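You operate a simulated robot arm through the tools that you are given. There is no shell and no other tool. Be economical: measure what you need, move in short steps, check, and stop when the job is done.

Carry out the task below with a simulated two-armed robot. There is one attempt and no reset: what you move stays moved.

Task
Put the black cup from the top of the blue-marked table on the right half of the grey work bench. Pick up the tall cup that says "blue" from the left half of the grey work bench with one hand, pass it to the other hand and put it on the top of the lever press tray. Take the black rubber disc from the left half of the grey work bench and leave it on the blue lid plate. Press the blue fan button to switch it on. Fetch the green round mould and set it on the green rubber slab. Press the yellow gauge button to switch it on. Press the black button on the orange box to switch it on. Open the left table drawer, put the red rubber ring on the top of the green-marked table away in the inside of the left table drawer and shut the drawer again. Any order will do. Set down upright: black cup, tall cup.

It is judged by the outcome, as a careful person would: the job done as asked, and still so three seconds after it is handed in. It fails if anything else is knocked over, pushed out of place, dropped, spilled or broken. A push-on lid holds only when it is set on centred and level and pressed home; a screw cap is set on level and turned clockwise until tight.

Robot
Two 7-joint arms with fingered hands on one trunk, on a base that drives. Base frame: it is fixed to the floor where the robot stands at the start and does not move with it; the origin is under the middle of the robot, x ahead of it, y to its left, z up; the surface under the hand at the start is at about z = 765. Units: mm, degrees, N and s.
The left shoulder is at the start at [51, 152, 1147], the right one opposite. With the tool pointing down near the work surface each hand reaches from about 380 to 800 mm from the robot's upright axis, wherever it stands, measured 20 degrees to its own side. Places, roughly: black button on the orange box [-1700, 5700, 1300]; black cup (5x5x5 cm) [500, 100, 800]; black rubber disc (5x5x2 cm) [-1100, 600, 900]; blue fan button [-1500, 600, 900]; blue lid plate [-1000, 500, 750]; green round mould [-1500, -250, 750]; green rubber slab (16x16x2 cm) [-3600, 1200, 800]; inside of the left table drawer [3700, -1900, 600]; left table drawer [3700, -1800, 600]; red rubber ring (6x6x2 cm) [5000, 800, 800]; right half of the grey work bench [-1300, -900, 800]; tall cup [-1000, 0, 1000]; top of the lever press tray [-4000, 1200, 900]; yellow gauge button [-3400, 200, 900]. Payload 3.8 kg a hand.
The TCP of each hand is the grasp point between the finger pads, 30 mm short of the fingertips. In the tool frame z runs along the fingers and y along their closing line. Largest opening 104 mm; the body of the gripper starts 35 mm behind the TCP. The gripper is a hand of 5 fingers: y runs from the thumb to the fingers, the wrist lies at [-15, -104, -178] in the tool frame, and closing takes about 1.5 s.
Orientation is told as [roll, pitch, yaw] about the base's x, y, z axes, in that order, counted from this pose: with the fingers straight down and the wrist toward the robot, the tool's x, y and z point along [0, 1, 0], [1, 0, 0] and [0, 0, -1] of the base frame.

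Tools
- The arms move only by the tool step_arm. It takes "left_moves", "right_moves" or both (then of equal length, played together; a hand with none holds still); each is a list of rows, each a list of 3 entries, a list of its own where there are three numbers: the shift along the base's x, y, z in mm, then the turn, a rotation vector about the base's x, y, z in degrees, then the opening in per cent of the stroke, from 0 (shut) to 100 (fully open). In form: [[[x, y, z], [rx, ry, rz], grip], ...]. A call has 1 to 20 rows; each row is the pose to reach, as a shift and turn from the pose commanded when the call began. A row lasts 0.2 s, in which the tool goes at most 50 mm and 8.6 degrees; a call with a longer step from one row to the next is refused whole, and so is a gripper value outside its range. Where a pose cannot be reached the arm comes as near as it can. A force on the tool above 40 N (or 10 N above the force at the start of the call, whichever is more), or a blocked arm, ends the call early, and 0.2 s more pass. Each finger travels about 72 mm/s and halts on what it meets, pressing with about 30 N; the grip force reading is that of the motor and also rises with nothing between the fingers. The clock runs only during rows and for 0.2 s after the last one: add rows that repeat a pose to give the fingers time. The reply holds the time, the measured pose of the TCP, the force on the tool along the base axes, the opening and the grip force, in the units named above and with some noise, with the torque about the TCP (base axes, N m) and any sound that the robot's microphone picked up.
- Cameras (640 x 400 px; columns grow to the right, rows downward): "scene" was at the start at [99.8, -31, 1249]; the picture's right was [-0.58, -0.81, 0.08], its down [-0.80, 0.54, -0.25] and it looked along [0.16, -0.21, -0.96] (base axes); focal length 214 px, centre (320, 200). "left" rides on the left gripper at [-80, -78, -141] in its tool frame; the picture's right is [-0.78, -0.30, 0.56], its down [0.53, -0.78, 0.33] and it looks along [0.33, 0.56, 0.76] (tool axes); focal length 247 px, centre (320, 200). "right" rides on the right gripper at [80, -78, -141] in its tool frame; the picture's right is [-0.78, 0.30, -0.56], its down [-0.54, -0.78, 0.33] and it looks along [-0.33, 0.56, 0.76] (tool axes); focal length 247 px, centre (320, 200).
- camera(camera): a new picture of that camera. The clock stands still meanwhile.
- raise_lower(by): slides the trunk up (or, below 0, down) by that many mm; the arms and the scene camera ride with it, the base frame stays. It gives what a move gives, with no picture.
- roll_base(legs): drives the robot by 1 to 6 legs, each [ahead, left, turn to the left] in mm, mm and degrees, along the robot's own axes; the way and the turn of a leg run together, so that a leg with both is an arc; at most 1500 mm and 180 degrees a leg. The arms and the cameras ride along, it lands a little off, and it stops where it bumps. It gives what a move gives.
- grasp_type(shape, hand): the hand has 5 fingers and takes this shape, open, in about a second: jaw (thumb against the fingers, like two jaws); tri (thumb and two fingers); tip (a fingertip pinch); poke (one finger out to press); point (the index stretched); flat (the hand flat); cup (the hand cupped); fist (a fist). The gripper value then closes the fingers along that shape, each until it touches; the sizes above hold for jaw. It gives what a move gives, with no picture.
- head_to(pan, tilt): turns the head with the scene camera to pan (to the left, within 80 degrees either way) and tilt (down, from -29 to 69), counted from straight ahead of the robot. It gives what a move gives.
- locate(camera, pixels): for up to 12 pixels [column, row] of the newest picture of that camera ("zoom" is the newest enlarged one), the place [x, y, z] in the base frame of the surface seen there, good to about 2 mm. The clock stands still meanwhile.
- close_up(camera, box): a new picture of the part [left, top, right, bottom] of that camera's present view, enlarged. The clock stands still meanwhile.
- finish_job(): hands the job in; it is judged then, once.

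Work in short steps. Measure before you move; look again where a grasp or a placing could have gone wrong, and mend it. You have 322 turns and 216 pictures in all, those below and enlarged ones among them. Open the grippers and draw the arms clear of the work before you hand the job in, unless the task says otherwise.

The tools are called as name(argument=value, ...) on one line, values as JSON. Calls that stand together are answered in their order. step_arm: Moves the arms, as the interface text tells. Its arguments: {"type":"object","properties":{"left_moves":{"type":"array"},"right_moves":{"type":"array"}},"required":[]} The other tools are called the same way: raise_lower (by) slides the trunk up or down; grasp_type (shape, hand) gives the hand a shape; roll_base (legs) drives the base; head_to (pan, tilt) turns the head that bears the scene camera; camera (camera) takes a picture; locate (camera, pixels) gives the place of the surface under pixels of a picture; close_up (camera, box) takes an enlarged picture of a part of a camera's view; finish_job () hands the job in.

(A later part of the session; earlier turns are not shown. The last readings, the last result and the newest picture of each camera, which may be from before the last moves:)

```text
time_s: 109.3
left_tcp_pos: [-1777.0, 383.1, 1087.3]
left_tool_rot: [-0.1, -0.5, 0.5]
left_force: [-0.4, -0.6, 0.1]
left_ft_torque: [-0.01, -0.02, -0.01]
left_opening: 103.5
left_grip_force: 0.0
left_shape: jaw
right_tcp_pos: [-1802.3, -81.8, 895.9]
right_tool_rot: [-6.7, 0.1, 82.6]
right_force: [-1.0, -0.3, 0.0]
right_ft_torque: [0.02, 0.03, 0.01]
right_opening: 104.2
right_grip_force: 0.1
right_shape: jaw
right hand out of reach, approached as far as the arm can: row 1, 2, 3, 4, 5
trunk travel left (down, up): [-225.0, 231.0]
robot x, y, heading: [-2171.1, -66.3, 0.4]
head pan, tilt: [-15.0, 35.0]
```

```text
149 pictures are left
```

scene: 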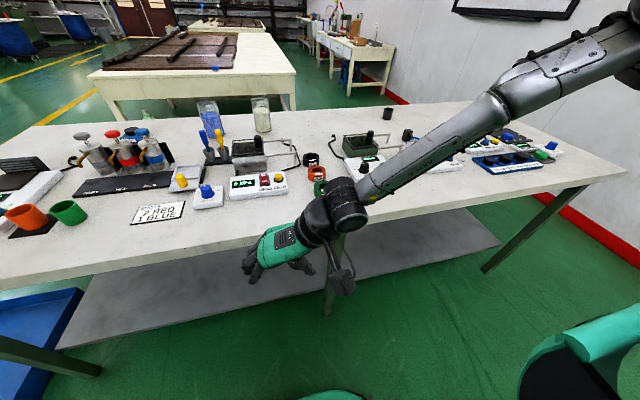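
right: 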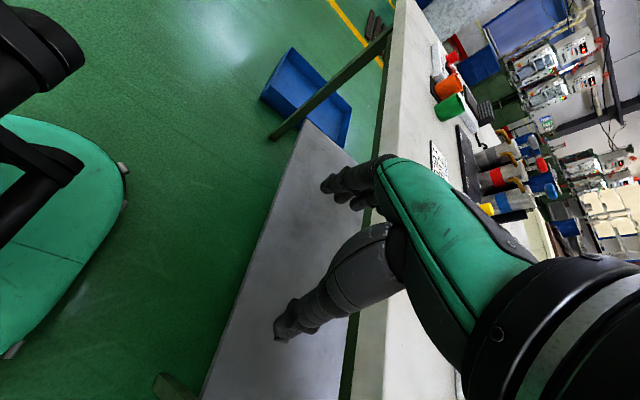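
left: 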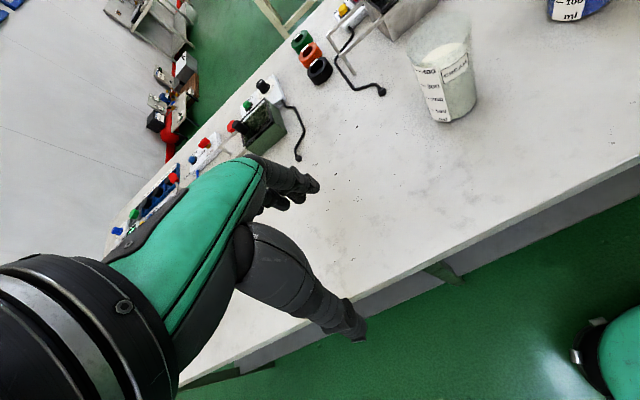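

Force is gone now. I unwind the yaw at raised height in steps.

step_arm(right_moves=[[[-40, 0, 0], [0, 0, -8.5], 100], [[-70, 0, 0], [0, 0, -17], 100], [[-80, 0, 0], [0, 0, -25.5], 100], [[-80, 0, 0], [0, 0, -34], 100], [[-80, 0, 0], [0, 0, -42.5], 100], [[-80, 0, 0], [0, 0, -51], 100], [[-80, 0, 0], [0, 0, -59.5], 100], [[-80, 0, 0], [0, 0, -68], 100], [[-80, 0, 0], [0, 0, -76.5], 100], [[-80, 0, 0], [0, 0, -85], 100], [[-80, 0, 0], [0, 0, -90], 100], [[-80, 0, 0], [0, 0, -90], 100], [[-80, 0, 0], [0, 0, -90], 100]])

camera(camera="scene")

```text
time_s: 112.2
left_tcp_pos: [-1777.8, 383.0, 1086.4]
left_tool_rot: [-0.1, -0.5, 0.5]
left_force: [-0.1, 0.5, -0.8]
left_ft_torque: [0.02, 0.01, 0.0]
left_opening: 104.4
left_grip_force: 0.0
left_shape: jaw
right_tcp_pos: [-1881.5, -78.1, 893.6]
right_tool_rot: [-6.2, -0.1, -7.0]
right_force: [-0.3, 0.1, 0.2]
right_ft_torque: [0.01, 0.02, 0.02]
right_opening: 103.8
right_grip_force: 0.1
right_shape: jaw
right hand out of reach, approached as far as the arm can: row 2, 3, 4, 5, 6, 7, 8
trunk travel left (down, up): [-225.0, 231.0]
robot x, y, heading: [-2173.1, -65.8, 0.5]
head pan, tilt: [-15.0, 35.0]
```

```text
148 pictures are left
```

scene: 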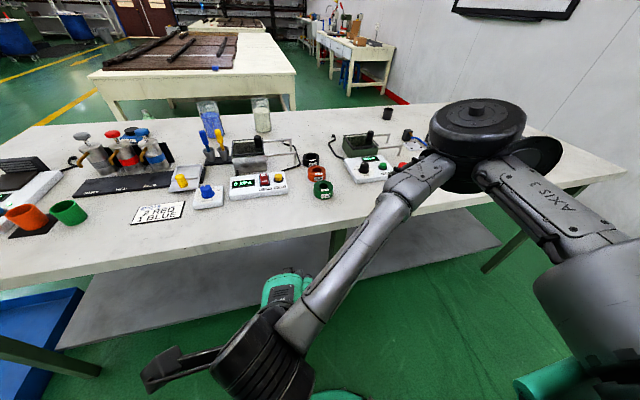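

The hand is now between robot and bench, unobstructed. I raise it and move it out to the right, straightening its tilt.

step_arm(right_moves=[[[0, -15, 35], [1.5, 0, 1.5], 100], [[0, -35, 70], [3, 0, 3], 100], [[0, -60, 105], [4.5, 0, 5], 100], [[0, -85, 140], [6, 0, 7], 100], [[10, -110, 175], [6, 0, 7], 100], [[40, -135, 200], [6, 0, 7], 100], [[75, -155, 210], [6, 0, 7], 100], [[110, -170, 210], [6, 0, 7], 100], [[150, -180, 210], [6, 0, 7], 100], [[190, -185, 210], [6, 0, 7], 100], [[190, -185, 210], [6, 0, 7], 100]])

camera(camera="scene")

```text
time_s: 114.5
left_tcp_pos: [-1777.8, 382.9, 1087.6]
left_tool_rot: [-0.1, -0.5, 0.5]
left_force: [-0.3, 0.2, 0.8]
left_ft_torque: [0.02, 0.01, 0.02]
left_opening: 104.0
left_grip_force: 0.0
left_shape: jaw
right_tcp_pos: [-1693.2, -261.5, 1103.3]
right_tool_rot: [-0.3, 0.4, 0.2]
right_force: [-0.7, 0.4, 0.3]
right_ft_torque: [0.03, -0.02, 0.04]
right_opening: 104.0
right_grip_force: 0.0
right_shape: jaw
right hand out of reach, approached as far as the arm can: row 1, 2, 3, 4, 5, 6
trunk travel left (down, up): [-225.0, 231.0]
robot x, y, heading: [-2170.0, -64.2, 0.4]
head pan, tilt: [-15.0, 35.0]
```

```text
147 pictures are left
```

scene: 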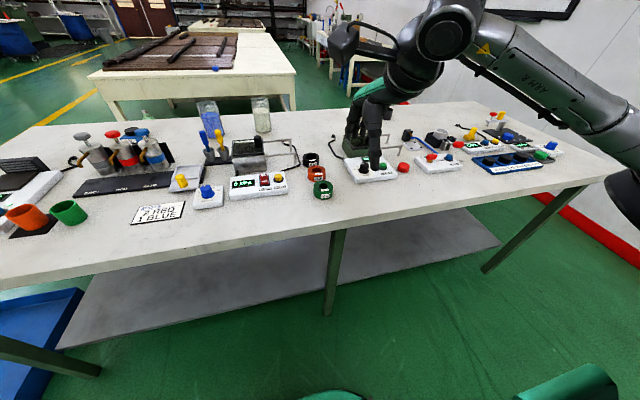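

I test the other direction: yaw -45 at this safe height.

step_arm(right_moves=[[[10, 0, 0], [0, 0, -8.5], 100], [[20, 0, 0], [0, 0, -17], 100], [[30, 0, 0], [0, 0, -25.5], 100], [[40, 0, 0], [0, 0, -34], 100], [[50, 0, 0], [0, 0, -42], 100], [[60, 0, 0], [0, 0, -50], 100]])

```text
time_s: 116.0
left_tcp_pos: [-1777.5, 383.7, 1086.6]
left_tool_rot: [-0.1, -0.5, 0.5]
left_force: [0.0, -0.9, 0.0]
left_ft_torque: [-0.05, 0.04, 0.01]
left_opening: 103.8
left_grip_force: 0.2
left_shape: jaw
right_tcp_pos: [-1630.7, -263.3, 1103.8]
right_tool_rot: [-0.3, 0.3, -50.0]
right_force: [1.0, -0.6, -0.1]
right_ft_torque: [0.01, -0.01, 0.0]
right_opening: 104.2
right_grip_force: 0.1
right_shape: jaw
trunk travel left (down, up): [-225.0, 231.0]
robot x, y, heading: [-2169.7, -64.8, 0.7]
head pan, tilt: [-15.0, 35.0]
```

Works. Continue to -70 and move over the mould, descending to z≈960.

step_arm(right_moves=[[[20, 5, 0], [0, 0, -7], 100], [[40, 12, 0], [0, 0, -14], 100], [[60, 20, 0], [0, 0, -20], 100], [[82, 28, -20], [0, 0, -20], 85], [[82, 28, -60], [0, 0, -20], 85], [[82, 28, -100], [0, 0, -20], 85], [[82, 28, -140], [0, 0, -20], 85], [[82, 28, -140], [0, 0, -20], 85]])

camera(camera="right")

close_up(camera="scene", box=[260, 120, 400, 210])

```text
time_s: 117.8
left_tcp_pos: [-1777.7, 383.5, 1087.3]
left_tool_rot: [-0.1, -0.5, 0.5]
left_force: [-0.7, -0.3, -0.2]
left_ft_torque: [-0.02, -0.03, -0.06]
left_opening: 103.7
left_grip_force: 0.0
left_shape: jaw
right_tcp_pos: [-1549.7, -236.8, 965.5]
right_tool_rot: [-0.2, 0.3, -69.8]
right_force: [0.0, 0.1, 0.3]
right_ft_torque: [0.01, 0.0, 0.0]
right_opening: 88.5
right_grip_force: 0.1
right_shape: jaw
trunk travel left (down, up): [-225.0, 231.0]
robot x, y, heading: [-2171.0, -63.6, 0.5]
head pan, tilt: [-15.0, 35.0]
```

```text
146 pictures are left
```

right: 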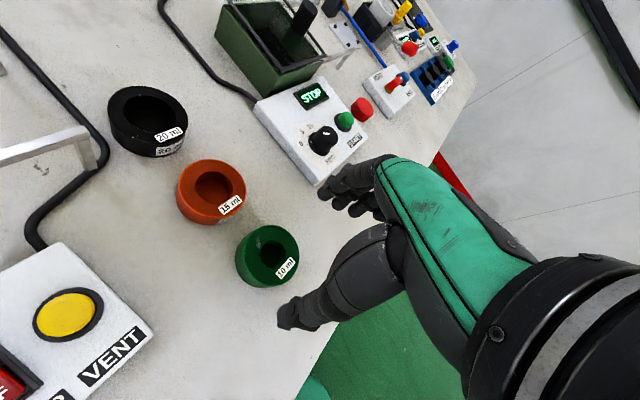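

```text
4.44 times, centred on (330, 165) of scene
```

zoom: 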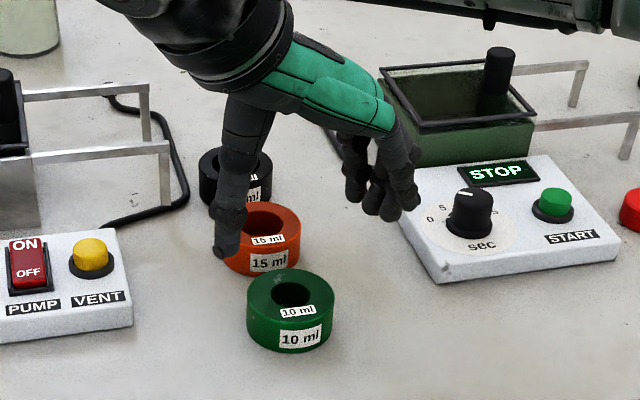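

Aligned. I lower to z≈884 and look before closing.

step_arm(right_moves=[[[0, 1, -40], [0, 0, 0], 85], [[0, 1, -65], [0, 0, 0], 85], [[0, 1, -81], [0, 0, 0], 85], [[0, 1, -81], [0, 0, 0], 85]])

camera(camera="right")

close_up(camera="scene", box=[260, 120, 400, 210])

```text
time_s: 118.8
left_tcp_pos: [-1776.1, 384.3, 1087.3]
left_tool_rot: [-0.1, -0.6, 0.5]
left_force: [-0.6, -0.3, -0.5]
left_ft_torque: [0.01, 0.01, 0.0]
left_opening: 104.0
left_grip_force: 0.0
left_shape: jaw
right_tcp_pos: [-1551.4, -235.7, 883.2]
right_tool_rot: [-0.2, 0.4, -69.8]
right_force: [0.4, 0.3, 0.5]
right_ft_torque: [0.01, 0.0, 0.02]
right_opening: 88.7
right_grip_force: 0.0
right_shape: jaw
trunk travel left (down, up): [-225.0, 231.0]
robot x, y, heading: [-2171.2, -68.0, 0.7]
head pan, tilt: [-15.0, 35.0]
```

```text
144 pictures are left
```

right: 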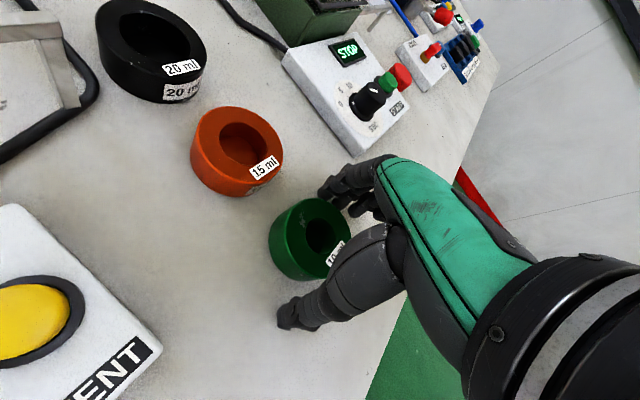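

```text
4.44 times, centred on (330, 165) of scene
```

zoom: 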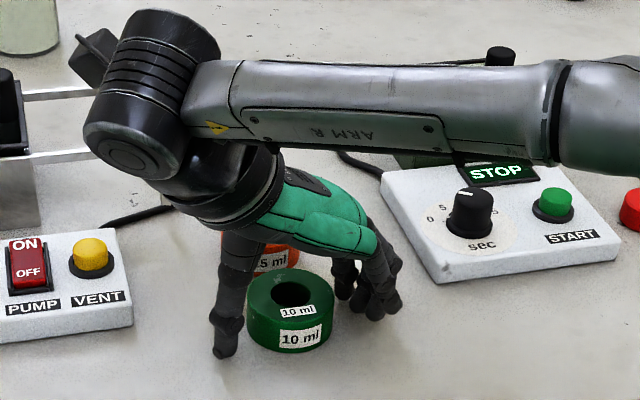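

Mould sits between thumb and fingers. I close, then lift.

step_arm(right_moves=[[[0, 0, 0], [0, 0, 0], 60], [[0, 0, 0], [0, 0, 0], 45], [[0, 0, 0], [0, 0, 0], 30], [[0, 0, 0], [0, 0, 0], 25], [[0, 0, 0], [0, 0, 0], 25], [[0, 0, 0], [0, 0, 0], 25], [[0, 0, 30], [0, 0, 0], 25], [[0, 0, 70], [0, 0, 0], 25], [[0, 0, 110], [0, 0, 0], 25], [[0, 0, 150], [0, 0, 0], 25]])

camera(camera="right")

```text
time_s: 121.0
left_tcp_pos: [-1778.5, 384.0, 1087.6]
left_tool_rot: [-0.1, -0.5, 0.5]
left_force: [-0.1, 0.1, 0.5]
left_ft_torque: [0.04, -0.01, 0.03]
left_opening: 103.9
left_grip_force: 0.0
left_shape: jaw
right_tcp_pos: [-1550.7, -235.0, 1031.4]
right_tool_rot: [-0.3, 0.3, -69.8]
right_force: [-0.3, 0.3, -1.7]
right_ft_torque: [-0.01, 0.01, -0.03]
right_opening: 50.4
right_grip_force: 29.8
right_shape: jaw
trunk travel left (down, up): [-225.0, 231.0]
robot x, y, heading: [-2170.6, -66.3, 0.6]
head pan, tilt: [-15.0, 35.0]
```

```text
142 pictures are left
```

right: 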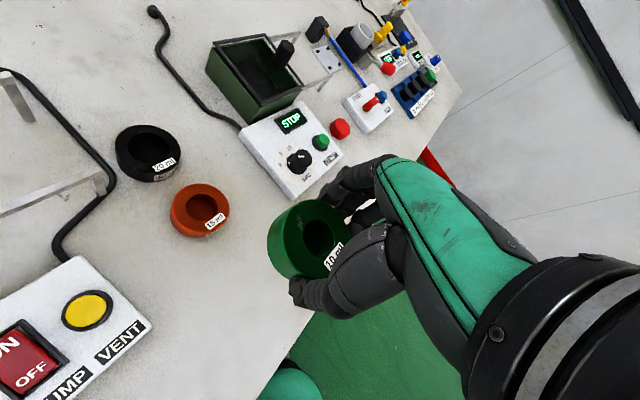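

Mould is held. I turn the yaw back while retracting, then drive to table 2 (turn left 180).

step_arm(right_moves=[[[-10, 0, 10], [0, 0, 8], 25], [[-25, 0, 20], [0, 0, 16], 25], [[-40, 0, 30], [0, 0, 24], 25], [[-60, 0, 40], [0, 0, 32], 25], [[-80, 0, 50], [0, 0, 40], 25], [[-90, 0, 50], [0, 0, 48], 25], [[-100, 0, 50], [0, 0, 56], 25], [[-110, 0, 50], [0, 0, 64], 25], [[-110, 0, 50], [0, 0, 70], 25]])

roll_base(legs=[[-300, 0, 0], [0, 0, 179.5], [0, -1050, 0], [330, 0, 0]])

head_to(pan=0, tilt=30)

camera(camera="scene")

```text
time_s: 123.0
left_tcp_pos: [-1777.8, 384.0, 1088.3]
left_tool_rot: [-0.1, -0.5, 0.5]
left_force: [0.8, -0.3, -0.6]
left_ft_torque: [0.0, 0.01, -0.02]
left_opening: 104.3
left_grip_force: 0.0
left_shape: jaw
right_tcp_pos: [-1659.2, -234.0, 1083.0]
right_tool_rot: [-0.3, 0.2, 0.4]
right_force: [0.0, -0.3, -1.5]
right_ft_torque: [-0.01, 0.01, 0.02]
right_opening: 49.9
right_grip_force: 30.0
right_shape: jaw
trunk travel left (down, up): [-225.0, 231.0]
robot x, y, heading: [-2174.5, -66.1, 0.8]
head pan, tilt: [-15.0, 35.0]
```

```text
time_s: 139.2
left_tcp_pos: [-3203.6, 529.6, 1087.8]
left_tool_rot: [-0.1, -0.5, -178.5]
left_force: [-0.1, 1.5, -0.6]
left_ft_torque: [0.02, 0.02, 0.0]
left_opening: 104.1
left_grip_force: 0.1
left_shape: jaw
right_tcp_pos: [-3330.4, 1147.1, 1082.8]
right_tool_rot: [-0.2, 0.4, -178.9]
right_force: [0.1, -0.4, -1.9]
right_ft_torque: [0.01, 0.02, 0.03]
right_opening: 49.8
right_grip_force: 29.6
right_shape: jaw
trunk travel left (down, up): [-225.0, 231.0]
robot x, y, heading: [-2816.8, 987.7, -179.0]
head pan, tilt: [-15.0, 35.0]
```

```text
time_s: 139.9
left_tcp_pos: [-3202.7, 529.7, 1087.5]
left_tool_rot: [-0.2, -0.5, -178.4]
left_force: [-0.4, 0.4, 0.5]
left_ft_torque: [0.0, 0.03, -0.04]
left_opening: 104.0
left_grip_force: 0.0
left_shape: jaw
right_tcp_pos: [-3330.6, 1146.7, 1082.5]
right_tool_rot: [-0.2, 0.3, -178.9]
right_force: [-0.4, -0.8, -1.3]
right_ft_torque: [0.02, -0.02, -0.01]
right_opening: 49.9
right_grip_force: 29.7
right_shape: jaw
trunk travel left (down, up): [-225.0, 231.0]
robot x, y, heading: [-2815.6, 987.7, -178.3]
head pan, tilt: [0.0, 30.0]
```

```text
141 pictures are left
```

scene: 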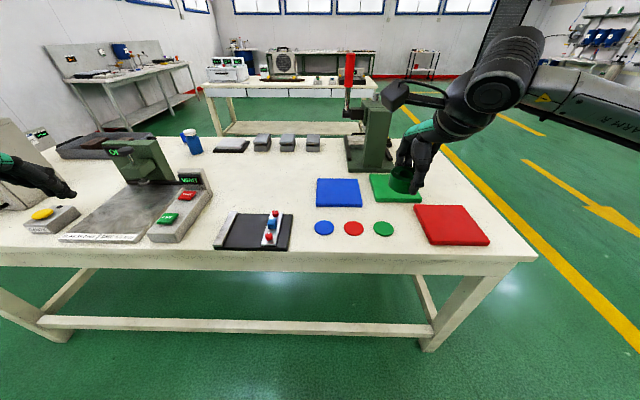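

Green slab is at (395,188), right under the hand's line. I measure its corners and the press.

close_up(camera="scene", box=[300, 80, 460, 210])

locate(camera="scene", pixels=[[373, 175], [420, 198], [379, 200], [385, 190], [412, 193], [386, 227], [350, 150], [375, 125]])

```text
3.08 times, centred on (380, 145) of scene
```

zoom: 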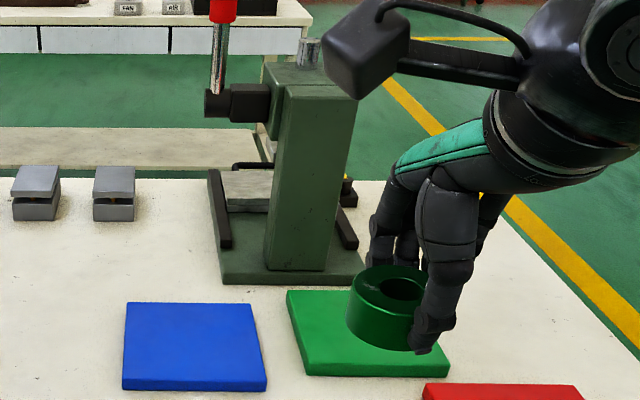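

```text
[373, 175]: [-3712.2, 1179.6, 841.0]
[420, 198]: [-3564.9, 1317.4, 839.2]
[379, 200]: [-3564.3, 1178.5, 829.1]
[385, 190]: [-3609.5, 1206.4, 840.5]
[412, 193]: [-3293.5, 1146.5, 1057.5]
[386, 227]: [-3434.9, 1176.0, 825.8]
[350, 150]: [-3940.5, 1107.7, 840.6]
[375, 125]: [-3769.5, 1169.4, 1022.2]
```

Slab centre ≈(-3640,1250), top z 840. I drive 130 ahead and 100 right.

roll_base(legs=[[0, -100, -1.3], [125, 0, 0]])

camera(camera="scene")

camera(camera="right")

```text
time_s: 141.9
left_tcp_pos: [-3339.6, 640.6, 1088.1]
left_tool_rot: [-0.1, -0.5, 179.9]
left_force: [-0.1, -0.7, -0.2]
left_ft_torque: [-0.03, 0.01, 0.02]
left_opening: 104.1
left_grip_force: 0.1
left_shape: jaw
right_tcp_pos: [-3450.7, 1262.0, 1081.9]
right_tool_rot: [-0.2, 0.3, 179.6]
right_force: [0.5, 0.7, -1.4]
right_ft_torque: [0.02, 0.0, -0.02]
right_opening: 49.8
right_grip_force: 30.3
right_shape: jaw
trunk travel left (down, up): [-225.0, 231.0]
robot x, y, heading: [-2942.5, 1088.3, 179.7]
head pan, tilt: [0.0, 30.0]
```

```text
139 pictures are left
```

scene: 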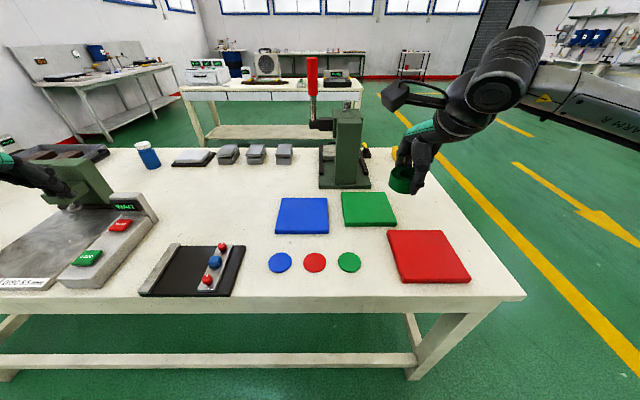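

```text
138 pictures are left
```

right: 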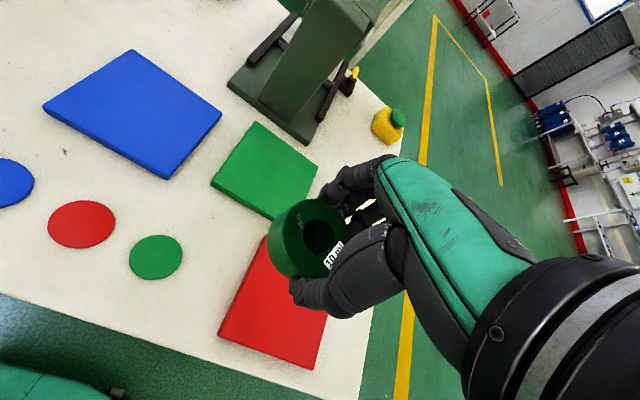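

locate(camera="scene", pixels=[[343, 194], [385, 193], [347, 223], [395, 222], [368, 208], [345, 185], [340, 165], [326, 178], [368, 185]])

close_up(camera="scene", box=[290, 50, 410, 230])

```text
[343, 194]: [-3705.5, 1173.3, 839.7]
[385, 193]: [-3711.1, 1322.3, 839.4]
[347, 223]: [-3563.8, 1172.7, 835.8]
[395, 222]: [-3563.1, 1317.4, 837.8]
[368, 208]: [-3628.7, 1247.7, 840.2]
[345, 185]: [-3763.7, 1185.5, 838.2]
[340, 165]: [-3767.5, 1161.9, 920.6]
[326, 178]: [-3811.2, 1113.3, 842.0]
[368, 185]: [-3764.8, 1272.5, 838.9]
```

```text
2.22 times, centred on (350, 140) of scene
```

zoom: 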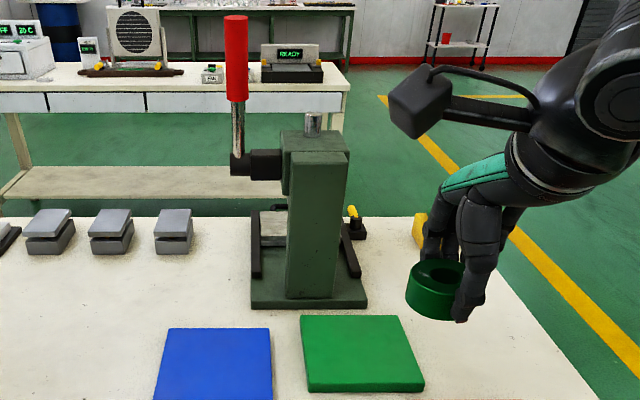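

Slab centre (-3637,1247), top 840. I carry the mould over it (TCP z 905 first).

step_arm(right_moves=[[[-45, -4, 0], [0, 0, 0], 25], [[-90, -8, 0], [0, 0, 0], 25], [[-135, -11, 0], [0, 0, 0], 25], [[-184, -14, 0], [0, 0, 0], 25], [[-184, -14, -45], [0, 0, 0], 25], [[-184, -14, -90], [0, 0, 0], 25], [[-184, -14, -135], [0, 0, 0], 25], [[-184, -14, -177], [0, 0, 0], 25], [[-184, -14, -177], [0, 0, 0], 25]])

camera(camera="right")

close_up(camera="scene", box=[310, 150, 430, 240])

```text
time_s: 143.9
left_tcp_pos: [-3340.4, 640.8, 1088.6]
left_tool_rot: [-0.1, -0.5, 179.9]
left_force: [0.5, -0.2, 0.1]
left_ft_torque: [-0.02, 0.0, 0.02]
left_opening: 103.9
left_grip_force: 0.0
left_shape: jaw
right_tcp_pos: [-3634.2, 1243.6, 905.9]
right_tool_rot: [-0.2, 0.3, 179.6]
right_force: [-0.3, 1.0, -1.7]
right_ft_torque: [0.0, -0.01, 0.03]
right_opening: 49.5
right_grip_force: 29.8
right_shape: jaw
trunk travel left (down, up): [-225.0, 231.0]
robot x, y, heading: [-2941.9, 1087.6, 180.0]
head pan, tilt: [0.0, 30.0]
```

```text
136 pictures are left
```

right: 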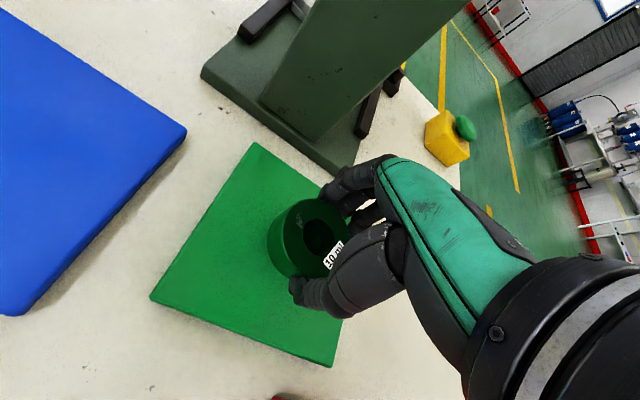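

```text
4.44 times, centred on (370, 195) of scene
```

zoom: 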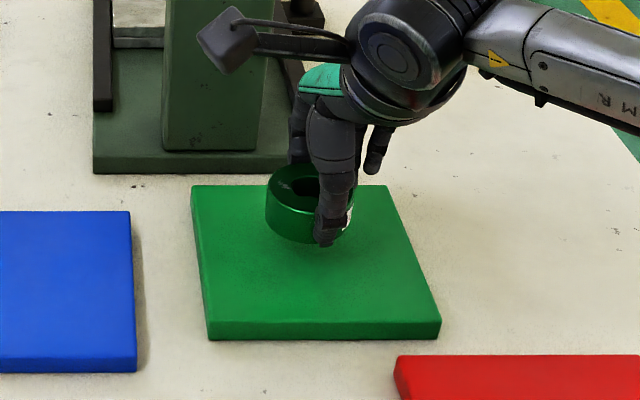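

Lower 31 mm, open gently and withdraw upward.

step_arm(right_moves=[[[0, 4, -20], [0, 0, 0], 25], [[0, 4, -30], [0, 0, 0], 25], [[0, 4, -31.5], [0, 0, 0], 25], [[0, 4, -31.5], [0, 0, 0], 45], [[0, 4, -31.5], [0, 0, 0], 55], [[0, 4, -31.5], [0, 0, 0], 65], [[0, 4, -31.5], [0, 0, 0], 85], [[0, 4, -31.5], [0, 0, 0], 85], [[0, 4, 10], [0, 0, 0], 90], [[0, 4, 55], [0, 0, 0], 100], [[0, 4, 100], [0, 0, 0], 100], [[30, 4, 140], [0, 0, 0], 100], [[70, 4, 170], [0, 0, 0], 100], [[115, 4, 185], [0, 0, 0], 100]])

camera(camera="right")

```text
time_s: 146.9
left_tcp_pos: [-3338.2, 641.7, 1088.6]
left_tool_rot: [0.1, -0.6, 180.0]
left_force: [0.8, -0.4, -0.6]
left_ft_torque: [0.0, -0.01, 0.0]
left_opening: 104.1
left_grip_force: 0.1
left_shape: jaw
right_tcp_pos: [-3519.3, 1252.8, 1091.6]
right_tool_rot: [-0.3, 0.3, 179.5]
right_force: [-0.2, 0.4, 0.9]
right_ft_torque: [-0.01, 0.03, -0.01]
right_opening: 103.7
right_grip_force: 0.1
right_shape: jaw
trunk travel left (down, up): [-225.0, 231.0]
robot x, y, heading: [-2941.4, 1087.3, 180.2]
head pan, tilt: [0.0, 30.0]
```

```text
134 pictures are left
```

right: 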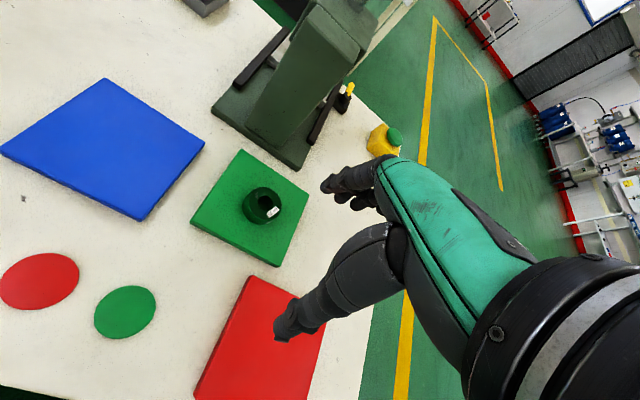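

Mould is on the slab. Next the yellow gauge button at about (-3387,158): I drive left 780 mm.

roll_base(legs=[[-60, 0, 0], [0, 790, 0]])

grasp_type(shape="poke", hand="left")

head_to(pan=12, tilt=45)

camera(camera="scene")

camera(camera="left")

```text
time_s: 151.8
left_tcp_pos: [-3289.1, -151.8, 1088.0]
left_tool_rot: [-0.1, -0.6, 179.5]
left_force: [0.1, 0.4, 0.2]
left_ft_torque: [0.01, -0.02, 0.0]
left_opening: 103.8
left_grip_force: 0.1
left_shape: jaw
right_tcp_pos: [-3462.7, 461.0, 1090.0]
right_tool_rot: [-0.2, 0.4, 179.0]
right_force: [-0.2, -0.5, 0.0]
right_ft_torque: [0.0, -0.02, -0.02]
right_opening: 103.7
right_grip_force: 0.0
right_shape: jaw
trunk travel left (down, up): [-225.0, 231.0]
robot x, y, heading: [-2885.2, 288.9, 179.2]
head pan, tilt: [0.0, 30.0]
```

```text
time_s: 152.7
left_tcp_pos: [-3288.7, -153.0, 1088.0]
left_tool_rot: [-0.2, -0.4, 179.4]
left_force: [0.2, 0.4, 0.2]
left_ft_torque: [0.01, -0.02, 0.02]
left_opening: 0.0
left_grip_force: 0.0
left_shape: poke
right_tcp_pos: [-3463.7, 461.4, 1089.2]
right_tool_rot: [-0.1, 0.3, 179.0]
right_force: [0.6, -1.4, 0.2]
right_ft_torque: [0.01, 0.0, -0.04]
right_opening: 103.6
right_grip_force: 0.1
right_shape: jaw
trunk travel left (down, up): [-225.0, 231.0]
robot x, y, heading: [-2886.3, 288.5, 179.4]
head pan, tilt: [0.0, 30.0]
```

```text
time_s: 153.5
left_tcp_pos: [-3288.0, -153.1, 1086.2]
left_tool_rot: [-0.2, -0.5, 179.4]
left_force: [0.0, -0.2, 0.4]
left_ft_torque: [0.0, -0.04, 0.01]
left_opening: 0.1
left_grip_force: 0.0
left_shape: poke
right_tcp_pos: [-3462.7, 461.3, 1089.2]
right_tool_rot: [-0.2, 0.3, 179.0]
right_force: [0.2, 0.5, 0.6]
right_ft_torque: [0.04, 0.02, -0.01]
right_opening: 103.6
right_grip_force: 0.0
right_shape: jaw
trunk travel left (down, up): [-225.0, 231.0]
robot x, y, heading: [-2887.4, 292.5, 179.3]
head pan, tilt: [12.0, 45.0]
```

```text
133 pictures are left
```

scene: 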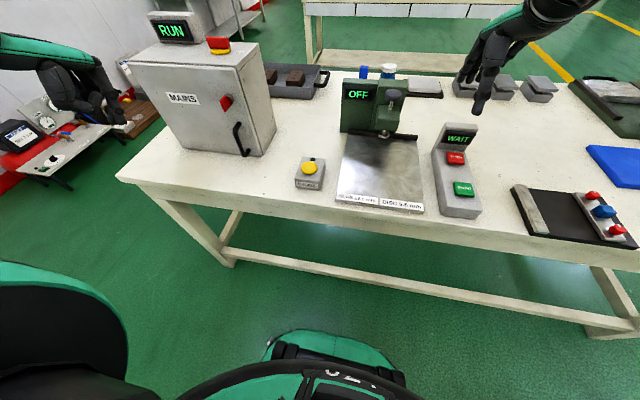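

```text
132 pictures are left
```

left: 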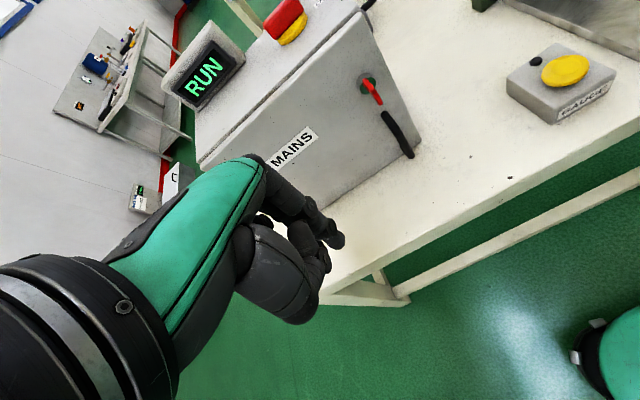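

The yellow GAUGE button is confirmed at scene (309,167). I measure it and zoom.

close_up(camera="scene", box=[280, 140, 340, 200])

locate(camera="scene", pixels=[[309, 167], [304, 168], [315, 167], [309, 163], [309, 171], [299, 172], [309, 184], [245, 130], [265, 155]])

```text
6.67 times, centred on (310, 170) of scene
```

zoom: 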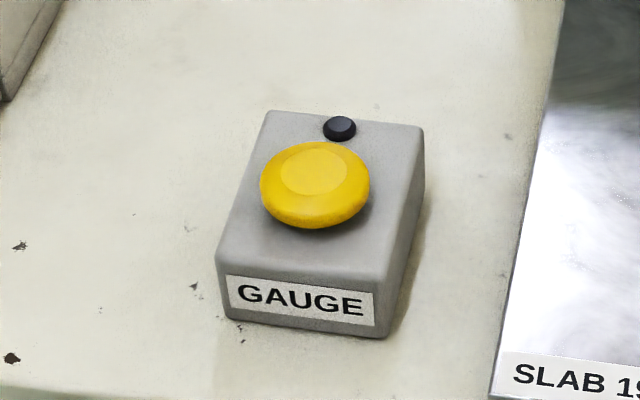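

```text
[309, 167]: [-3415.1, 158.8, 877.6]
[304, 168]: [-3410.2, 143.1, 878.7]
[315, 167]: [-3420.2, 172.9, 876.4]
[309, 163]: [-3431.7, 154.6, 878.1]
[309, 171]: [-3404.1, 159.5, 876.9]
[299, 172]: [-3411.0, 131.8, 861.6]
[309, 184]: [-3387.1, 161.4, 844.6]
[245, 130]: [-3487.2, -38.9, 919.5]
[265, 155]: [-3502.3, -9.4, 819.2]
```

Button centre (-3417,157), top 878. I move the left hand along +y first, then over the button.

step_arm(left_moves=[[[0, 45, 0], [0, 0, 0], 0], [[0, 90, 0], [0, 0, 0], 0], [[0, 135, 0], [0, 0, 0], 0], [[0, 180, 0], [0, 0, 0], 0], [[-10, 225, 0], [0, 0, 0], 0], [[-40, 260, 0], [0, 0, 0], 0], [[-75, 290, 0], [0, 0, 0], 0], [[-110, 310, 0], [0, 0, 0], 0], [[-128, 310, -40], [0, 0, 0], 0], [[-128, 310, -85], [0, 0, 0], 0], [[-128, 310, -130], [0, 0, 0], 0], [[-128, 310, -155], [0, 0, 0], 0], [[-128, 310, -155], [0, 0, 0], 0]])

camera(camera="left")

close_up(camera="scene", box=[270, 100, 350, 200])

```text
time_s: 156.3
left_tcp_pos: [-3416.2, 158.8, 933.5]
left_tool_rot: [-0.1, -0.6, 179.4]
left_force: [-0.6, -0.3, 0.1]
left_ft_torque: [0.02, 0.0, -0.03]
left_opening: 0.0
left_grip_force: 0.1
left_shape: poke
right_tcp_pos: [-3463.8, 461.1, 1090.9]
right_tool_rot: [-0.2, 0.3, 178.9]
right_force: [0.2, 0.4, 1.3]
right_ft_torque: [-0.03, -0.01, 0.02]
right_opening: 103.9
right_grip_force: 0.0
right_shape: jaw
trunk travel left (down, up): [-225.0, 231.0]
robot x, y, heading: [-2883.8, 292.8, 179.6]
head pan, tilt: [12.0, 45.0]
```

```text
130 pictures are left
```

left: 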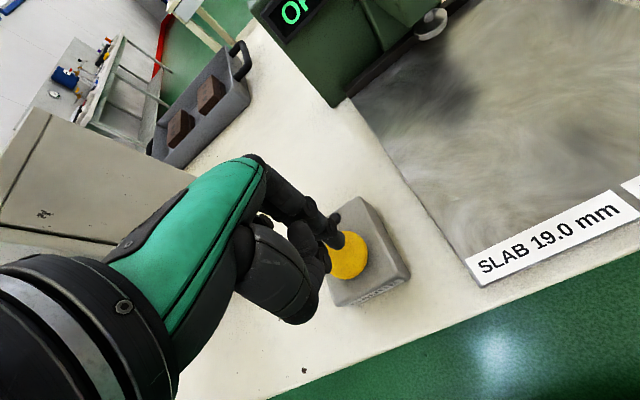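

```text
4.00 times, centred on (310, 150) of scene
```

zoom: 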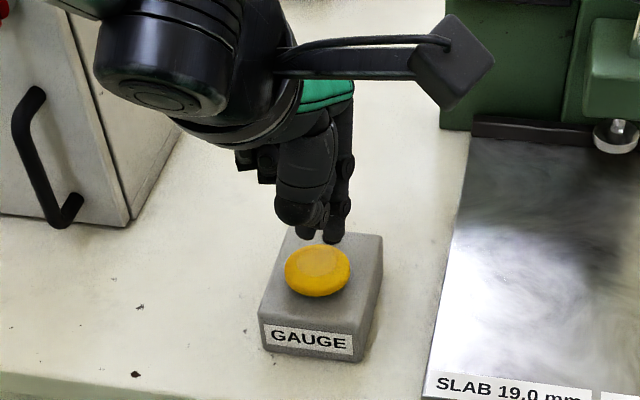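

Above the button, tips at ≈z 906. I press down to around z 900 TCP in small steps.

step_arm(left_moves=[[[0, -2, -15], [0, 0, 0], 0], [[0, -2, -23], [0, 0, 0], 0], [[0, -2, -26], [0, 0, 0], 0], [[0, -2, -28], [0, 0, 0], 0], [[0, -2, -30], [0, 0, 0], 0], [[0, -2, -32], [0, 0, 0], 0], [[0, -2, -32], [0, 0, 0], 0]])

close_up(camera="scene", box=[270, 70, 430, 200])

```text
time_s: 157.9
left_tcp_pos: [-3415.8, 154.5, 900.5]
left_tool_rot: [-0.1, -0.6, 179.4]
left_force: [-1.0, 2.0, 7.5]
left_ft_torque: [0.03, 0.05, 0.0]
left_opening: 0.0
left_grip_force: 0.1
left_shape: poke
right_tcp_pos: [-3462.2, 462.3, 1091.9]
right_tool_rot: [-0.2, 0.3, 179.0]
right_force: [0.4, -0.4, -0.4]
right_ft_torque: [-0.01, -0.02, 0.0]
right_opening: 103.8
right_grip_force: 0.1
right_shape: jaw
trunk travel left (down, up): [-225.0, 231.0]
robot x, y, heading: [-2886.5, 290.8, 179.5]
head pan, tilt: [12.0, 45.0]
heard: click
```

```text
3.08 times, centred on (350, 135) of scene
```

zoom: 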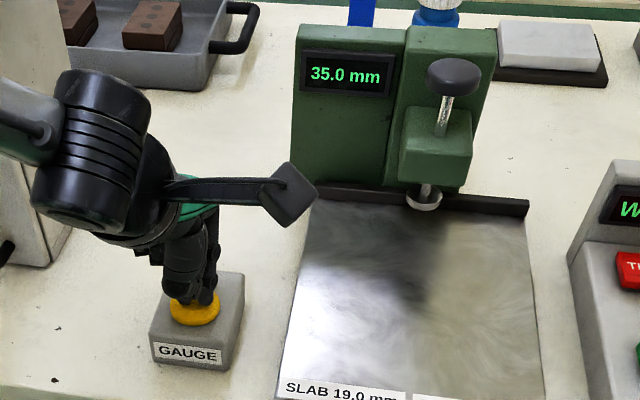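

Gauge reads 35.0 mm — on. I withdraw the left hand and then drive to the table's end to scout the press tray.

step_arm(left_moves=[[[0, 0, 40], [0, 0, 0], 0], [[0, 0, 85], [0, 0, 0], 0], [[0, 0, 130], [0, 0, 0], 0], [[20, 0, 170], [0, 0, 0], 0], [[60, 0, 190], [0, 0, 0], 0], [[100, -20, 190], [0, 0, 0], 0], [[130, -60, 190], [0, 0, 0], 0], [[130, -105, 190], [0, 0, 0], 0]])

close_up(camera="scene", box=[270, 70, 430, 200])

grasp_type(shape="jaw", hand="left")

roll_base(legs=[[-200, 0, 0], [0, -1500, 0], [0, -400, 0], [800, 0, 0]])

head_to(pan=30, tilt=25)

camera(camera="scene")

```text
time_s: 159.7
left_tcp_pos: [-3284.9, 48.0, 1090.7]
left_tool_rot: [0.0, -0.4, 179.4]
left_force: [-0.6, -0.8, -1.3]
left_ft_torque: [0.01, 0.02, 0.02]
left_opening: 0.0
left_grip_force: 0.1
left_shape: poke
right_tcp_pos: [-3462.0, 459.1, 1089.1]
right_tool_rot: [-0.3, 0.3, 179.0]
right_force: [-0.7, 0.2, 0.9]
right_ft_torque: [0.03, -0.02, -0.02]
right_opening: 104.0
right_grip_force: 0.1
right_shape: jaw
trunk travel left (down, up): [-225.0, 231.0]
robot x, y, heading: [-2884.8, 290.4, 179.3]
head pan, tilt: [12.0, 45.0]
```

```text
3.08 times, centred on (350, 135) of scene
```

zoom: 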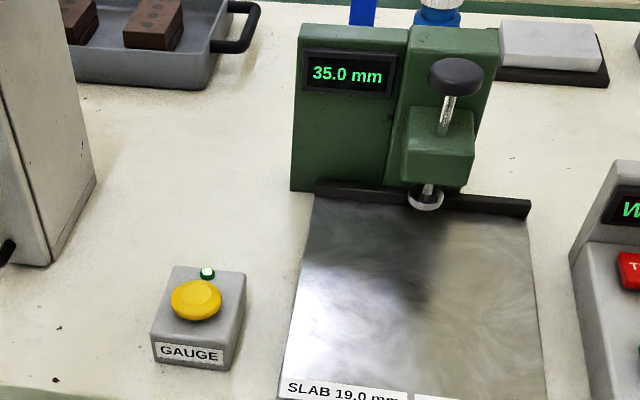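

```text
time_s: 160.6
left_tcp_pos: [-3286.0, 51.6, 1091.2]
left_tool_rot: [-0.2, -0.6, 179.4]
left_force: [0.3, -0.5, 0.0]
left_ft_torque: [0.02, 0.01, -0.02]
left_opening: 103.8
left_grip_force: 0.1
left_shape: jaw
right_tcp_pos: [-3462.5, 461.5, 1090.8]
right_tool_rot: [-0.2, 0.4, 179.0]
right_force: [0.3, 0.4, -0.6]
right_ft_torque: [0.04, -0.01, 0.0]
right_opening: 103.9
right_grip_force: 0.1
right_shape: jaw
trunk travel left (down, up): [-225.0, 231.0]
robot x, y, heading: [-2884.9, 288.8, 179.7]
head pan, tilt: [12.0, 45.0]
```

```text
time_s: 175.1
left_tcp_pos: [-3839.4, 1963.5, 1092.1]
left_tool_rot: [-0.1, -0.4, 177.9]
left_force: [-0.3, -1.4, 0.3]
left_ft_torque: [-0.01, 0.01, -0.04]
left_opening: 104.0
left_grip_force: 0.0
left_shape: jaw
right_tcp_pos: [-4005.6, 2379.4, 1089.4]
right_tool_rot: [-0.2, 0.2, 177.5]
right_force: [-0.6, -0.1, -0.1]
right_ft_torque: [0.0, 0.01, -0.01]
right_opening: 103.7
right_grip_force: 0.1
right_shape: jaw
trunk travel left (down, up): [-225.0, 231.0]
robot x, y, heading: [-3433.4, 2195.0, 177.9]
head pan, tilt: [12.0, 45.0]
```

```text
time_s: 175.9
left_tcp_pos: [-3840.1, 1963.4, 1091.5]
left_tool_rot: [-0.1, -0.4, 178.0]
left_force: [0.8, 0.0, -0.1]
left_ft_torque: [-0.03, 0.0, 0.02]
left_opening: 104.0
left_grip_force: 0.1
left_shape: jaw
right_tcp_pos: [-4005.8, 2379.2, 1088.7]
right_tool_rot: [-0.3, 0.3, 177.6]
right_force: [-0.5, -0.8, 0.1]
right_ft_torque: [0.01, 0.01, -0.01]
right_opening: 103.7
right_grip_force: 0.0
right_shape: jaw
trunk travel left (down, up): [-225.0, 231.0]
robot x, y, heading: [-3429.6, 2191.5, 177.9]
head pan, tilt: [30.0, 25.0]
```

```text
126 pictures are left
```

scene: 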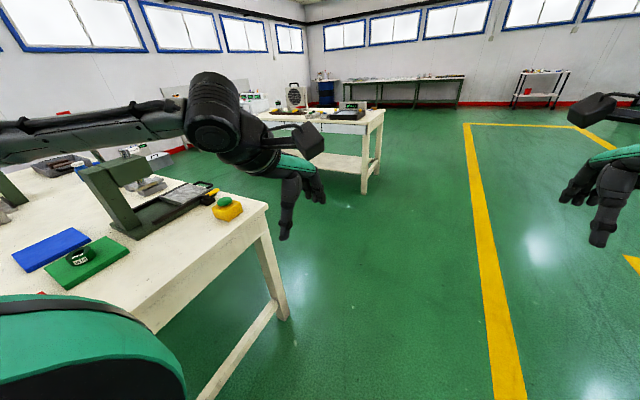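

The press tray is visible, extending beyond the head. I zoom and measure it.

close_up(camera="scene", box=[60, 140, 260, 270])

locate(camera="scene", pixels=[[187, 193], [175, 200], [160, 205], [205, 188], [190, 185], [265, 208], [225, 202], [110, 165], [120, 182], [344, 145], [130, 230]])

```text
3.08 times, centred on (160, 205) of scene
```

zoom: 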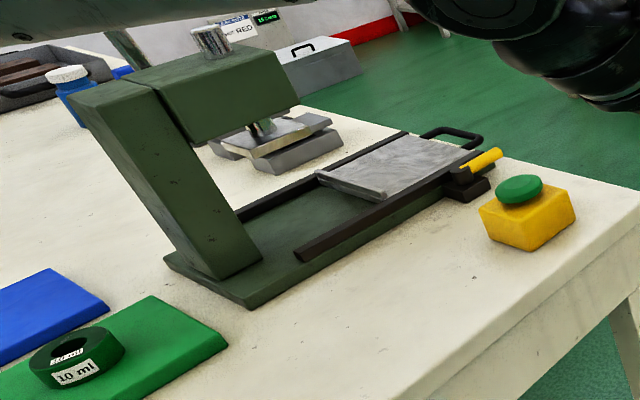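

```text
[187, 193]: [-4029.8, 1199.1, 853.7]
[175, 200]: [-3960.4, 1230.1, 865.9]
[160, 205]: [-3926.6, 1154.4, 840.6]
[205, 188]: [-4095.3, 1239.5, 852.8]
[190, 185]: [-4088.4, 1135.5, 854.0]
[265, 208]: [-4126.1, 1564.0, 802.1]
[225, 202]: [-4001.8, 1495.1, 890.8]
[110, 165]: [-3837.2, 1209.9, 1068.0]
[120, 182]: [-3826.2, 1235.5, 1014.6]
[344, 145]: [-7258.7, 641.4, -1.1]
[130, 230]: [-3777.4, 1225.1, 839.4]
```

The tray is pulled out clear of the head (centre ≈(-4040,1190), z≈854), so top placement works. Plan: right hand takes the BLUE cup from its right side low, left hand takes over from the top. I drive back to the bench front.

roll_base(legs=[[-1500, 0, 2], [-1475, 0, 0], [0, 1500, 0], [0, 700, 0]])

head_to(pan=-5, tilt=35)

camera(camera="scene")

```text
time_s: 200.9
left_tcp_pos: [-687.1, -193.9, 1091.2]
left_tool_rot: [-0.1, -0.6, -176.7]
left_force: [0.0, -0.2, 0.2]
left_ft_torque: [0.02, 0.01, -0.01]
left_opening: 103.9
left_grip_force: 0.0
left_shape: jaw
right_tcp_pos: [-890.9, 204.8, 1089.8]
right_tool_rot: [-0.1, 0.3, -177.1]
right_force: [-0.6, 0.0, 0.1]
right_ft_torque: [0.04, 0.02, 0.01]
right_opening: 104.1
right_grip_force: 0.1
right_shape: jaw
trunk travel left (down, up): [-225.0, 231.0]
robot x, y, heading: [-307.2, 74.3, -176.8]
head pan, tilt: [30.0, 25.0]
```

```text
time_s: 201.9
left_tcp_pos: [-687.3, -192.2, 1091.4]
left_tool_rot: [-0.1, -0.5, -176.7]
left_force: [0.2, -0.1, -0.3]
left_ft_torque: [0.01, 0.01, 0.0]
left_opening: 103.9
left_grip_force: 0.1
left_shape: jaw
right_tcp_pos: [-891.1, 204.1, 1089.7]
right_tool_rot: [-0.2, 0.2, -177.1]
right_force: [0.3, 0.1, -0.7]
right_ft_torque: [-0.01, -0.01, 0.0]
right_opening: 103.9
right_grip_force: 0.1
right_shape: jaw
trunk travel left (down, up): [-225.0, 231.0]
robot x, y, heading: [-301.6, 73.5, -176.8]
head pan, tilt: [-5.0, 35.0]
```

```text
124 pictures are left
```

scene: 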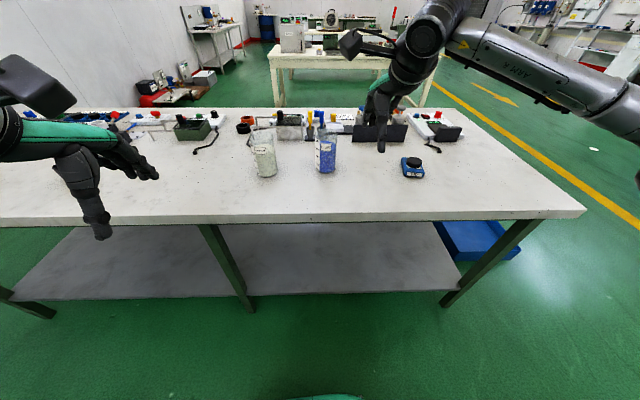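

roll_base(legs=[[0, 100, -3.2], [145, 0, 0]])

step_arm(right_moves=[[[30, 40, 0], [-8, 0, 0], 100], [[60, 80, 0], [-16, 0, 0], 100], [[75, 115, 0], [-24, 0, 0], 100], [[75, 150, 0], [-32, 0, 0], 100], [[75, 180, 0], [-40, 0, 0], 100], [[75, 200, 0], [-48, 0, 0], 100], [[75, 200, 0], [-56, 0, 0], 100], [[75, 200, 0], [-64, 0, 0], 100], [[75, 200, 0], [-72, 0, 0], 100], [[75, 200, 0], [-72, 0, 0], 100]])

camera(camera="scene")

camera(camera="right")

```text
time_s: 204.0
left_tcp_pos: [-841.2, -273.7, 1092.3]
left_tool_rot: [-0.1, -0.6, -180.0]
left_force: [0.5, 0.3, 0.2]
left_ft_torque: [0.0, -0.02, 0.03]
left_opening: 103.9
left_grip_force: 0.2
left_shape: jaw
right_tcp_pos: [-1023.2, 133.9, 1091.5]
right_tool_rot: [-0.3, 0.2, 179.8]
right_force: [0.5, -1.1, 0.5]
right_ft_torque: [0.01, 0.01, -0.01]
right_opening: 104.0
right_grip_force: 0.1
right_shape: jaw
trunk travel left (down, up): [-225.0, 231.0]
robot x, y, heading: [-443.3, -26.9, -179.9]
head pan, tilt: [-5.0, 35.0]
```

```text
time_s: 206.2
left_tcp_pos: [-842.5, -273.0, 1090.5]
left_tool_rot: [0.1, -0.5, -179.9]
left_force: [-0.6, -0.1, -1.1]
left_ft_torque: [-0.04, -0.02, -0.01]
left_opening: 103.9
left_grip_force: 0.0
left_shape: jaw
right_tcp_pos: [-933.3, 331.7, 1070.4]
right_tool_rot: [71.8, 3.8, 180.0]
right_force: [-3.7, 0.0, 10.6]
right_ft_torque: [0.75, -0.12, 0.23]
right_opening: 103.8
right_grip_force: 0.0
right_shape: jaw
right hand out of reach, approached as far as the arm can: row 8, 9, 10
trunk travel left (down, up): [-225.0, 231.0]
robot x, y, heading: [-444.2, -27.5, -179.9]
head pan, tilt: [-5.0, 35.0]
```

```text
123 pictures are left
```

scene: 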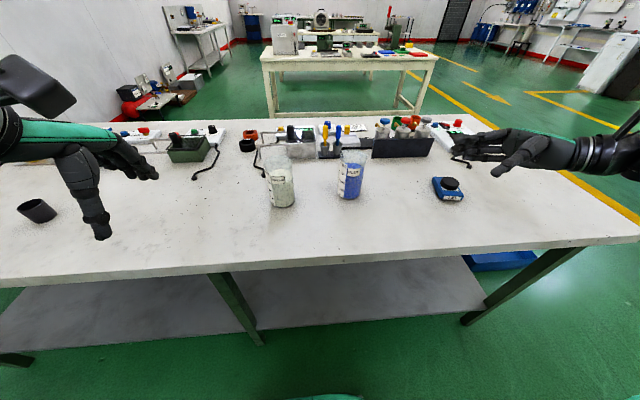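

```text
122 pictures are left
```

right: 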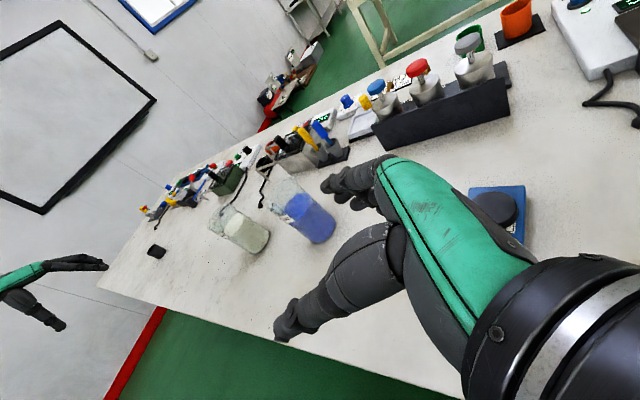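

The side-grip posture works. I move to (-1087, 255, 990), right of the cup, and check the pose.

step_arm(right_moves=[[[-30, -15, -10], [0, 0, 0], 100], [[-60, -30, -20], [0, 0, 0], 100], [[-90, -45, -35], [0, 0, 0], 100], [[-120, -60, -55], [0, 0, 0], 100], [[-154, -77, -80], [0, 0, 0], 100], [[-154, -77, -80], [0, 0, 0], 100]])

camera(camera="right")

```text
time_s: 207.6
left_tcp_pos: [-841.6, -275.9, 1091.4]
left_tool_rot: [-0.1, -0.4, -179.9]
left_force: [1.4, 1.2, -0.2]
left_ft_torque: [-0.01, 0.03, 0.01]
left_opening: 103.8
left_grip_force: 0.0
left_shape: jaw
right_tcp_pos: [-952.0, 269.3, 1103.5]
right_tool_rot: [71.7, 0.3, -179.9]
right_force: [0.2, -0.4, 0.2]
right_ft_torque: [0.02, -0.03, 0.0]
right_opening: 103.6
right_grip_force: 0.1
right_shape: jaw
right hand out of reach, approached as far as the arm can: row 1, 2, 3, 4, 5, 6
trunk travel left (down, up): [-225.0, 231.0]
robot x, y, heading: [-445.5, -28.6, -179.8]
head pan, tilt: [-5.0, 35.0]
```

```text
121 pictures are left
```

right: 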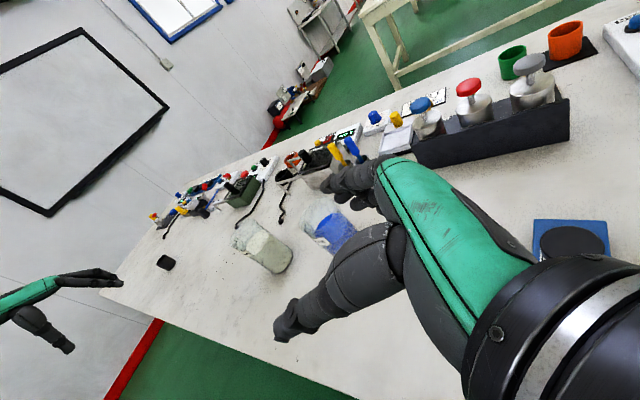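

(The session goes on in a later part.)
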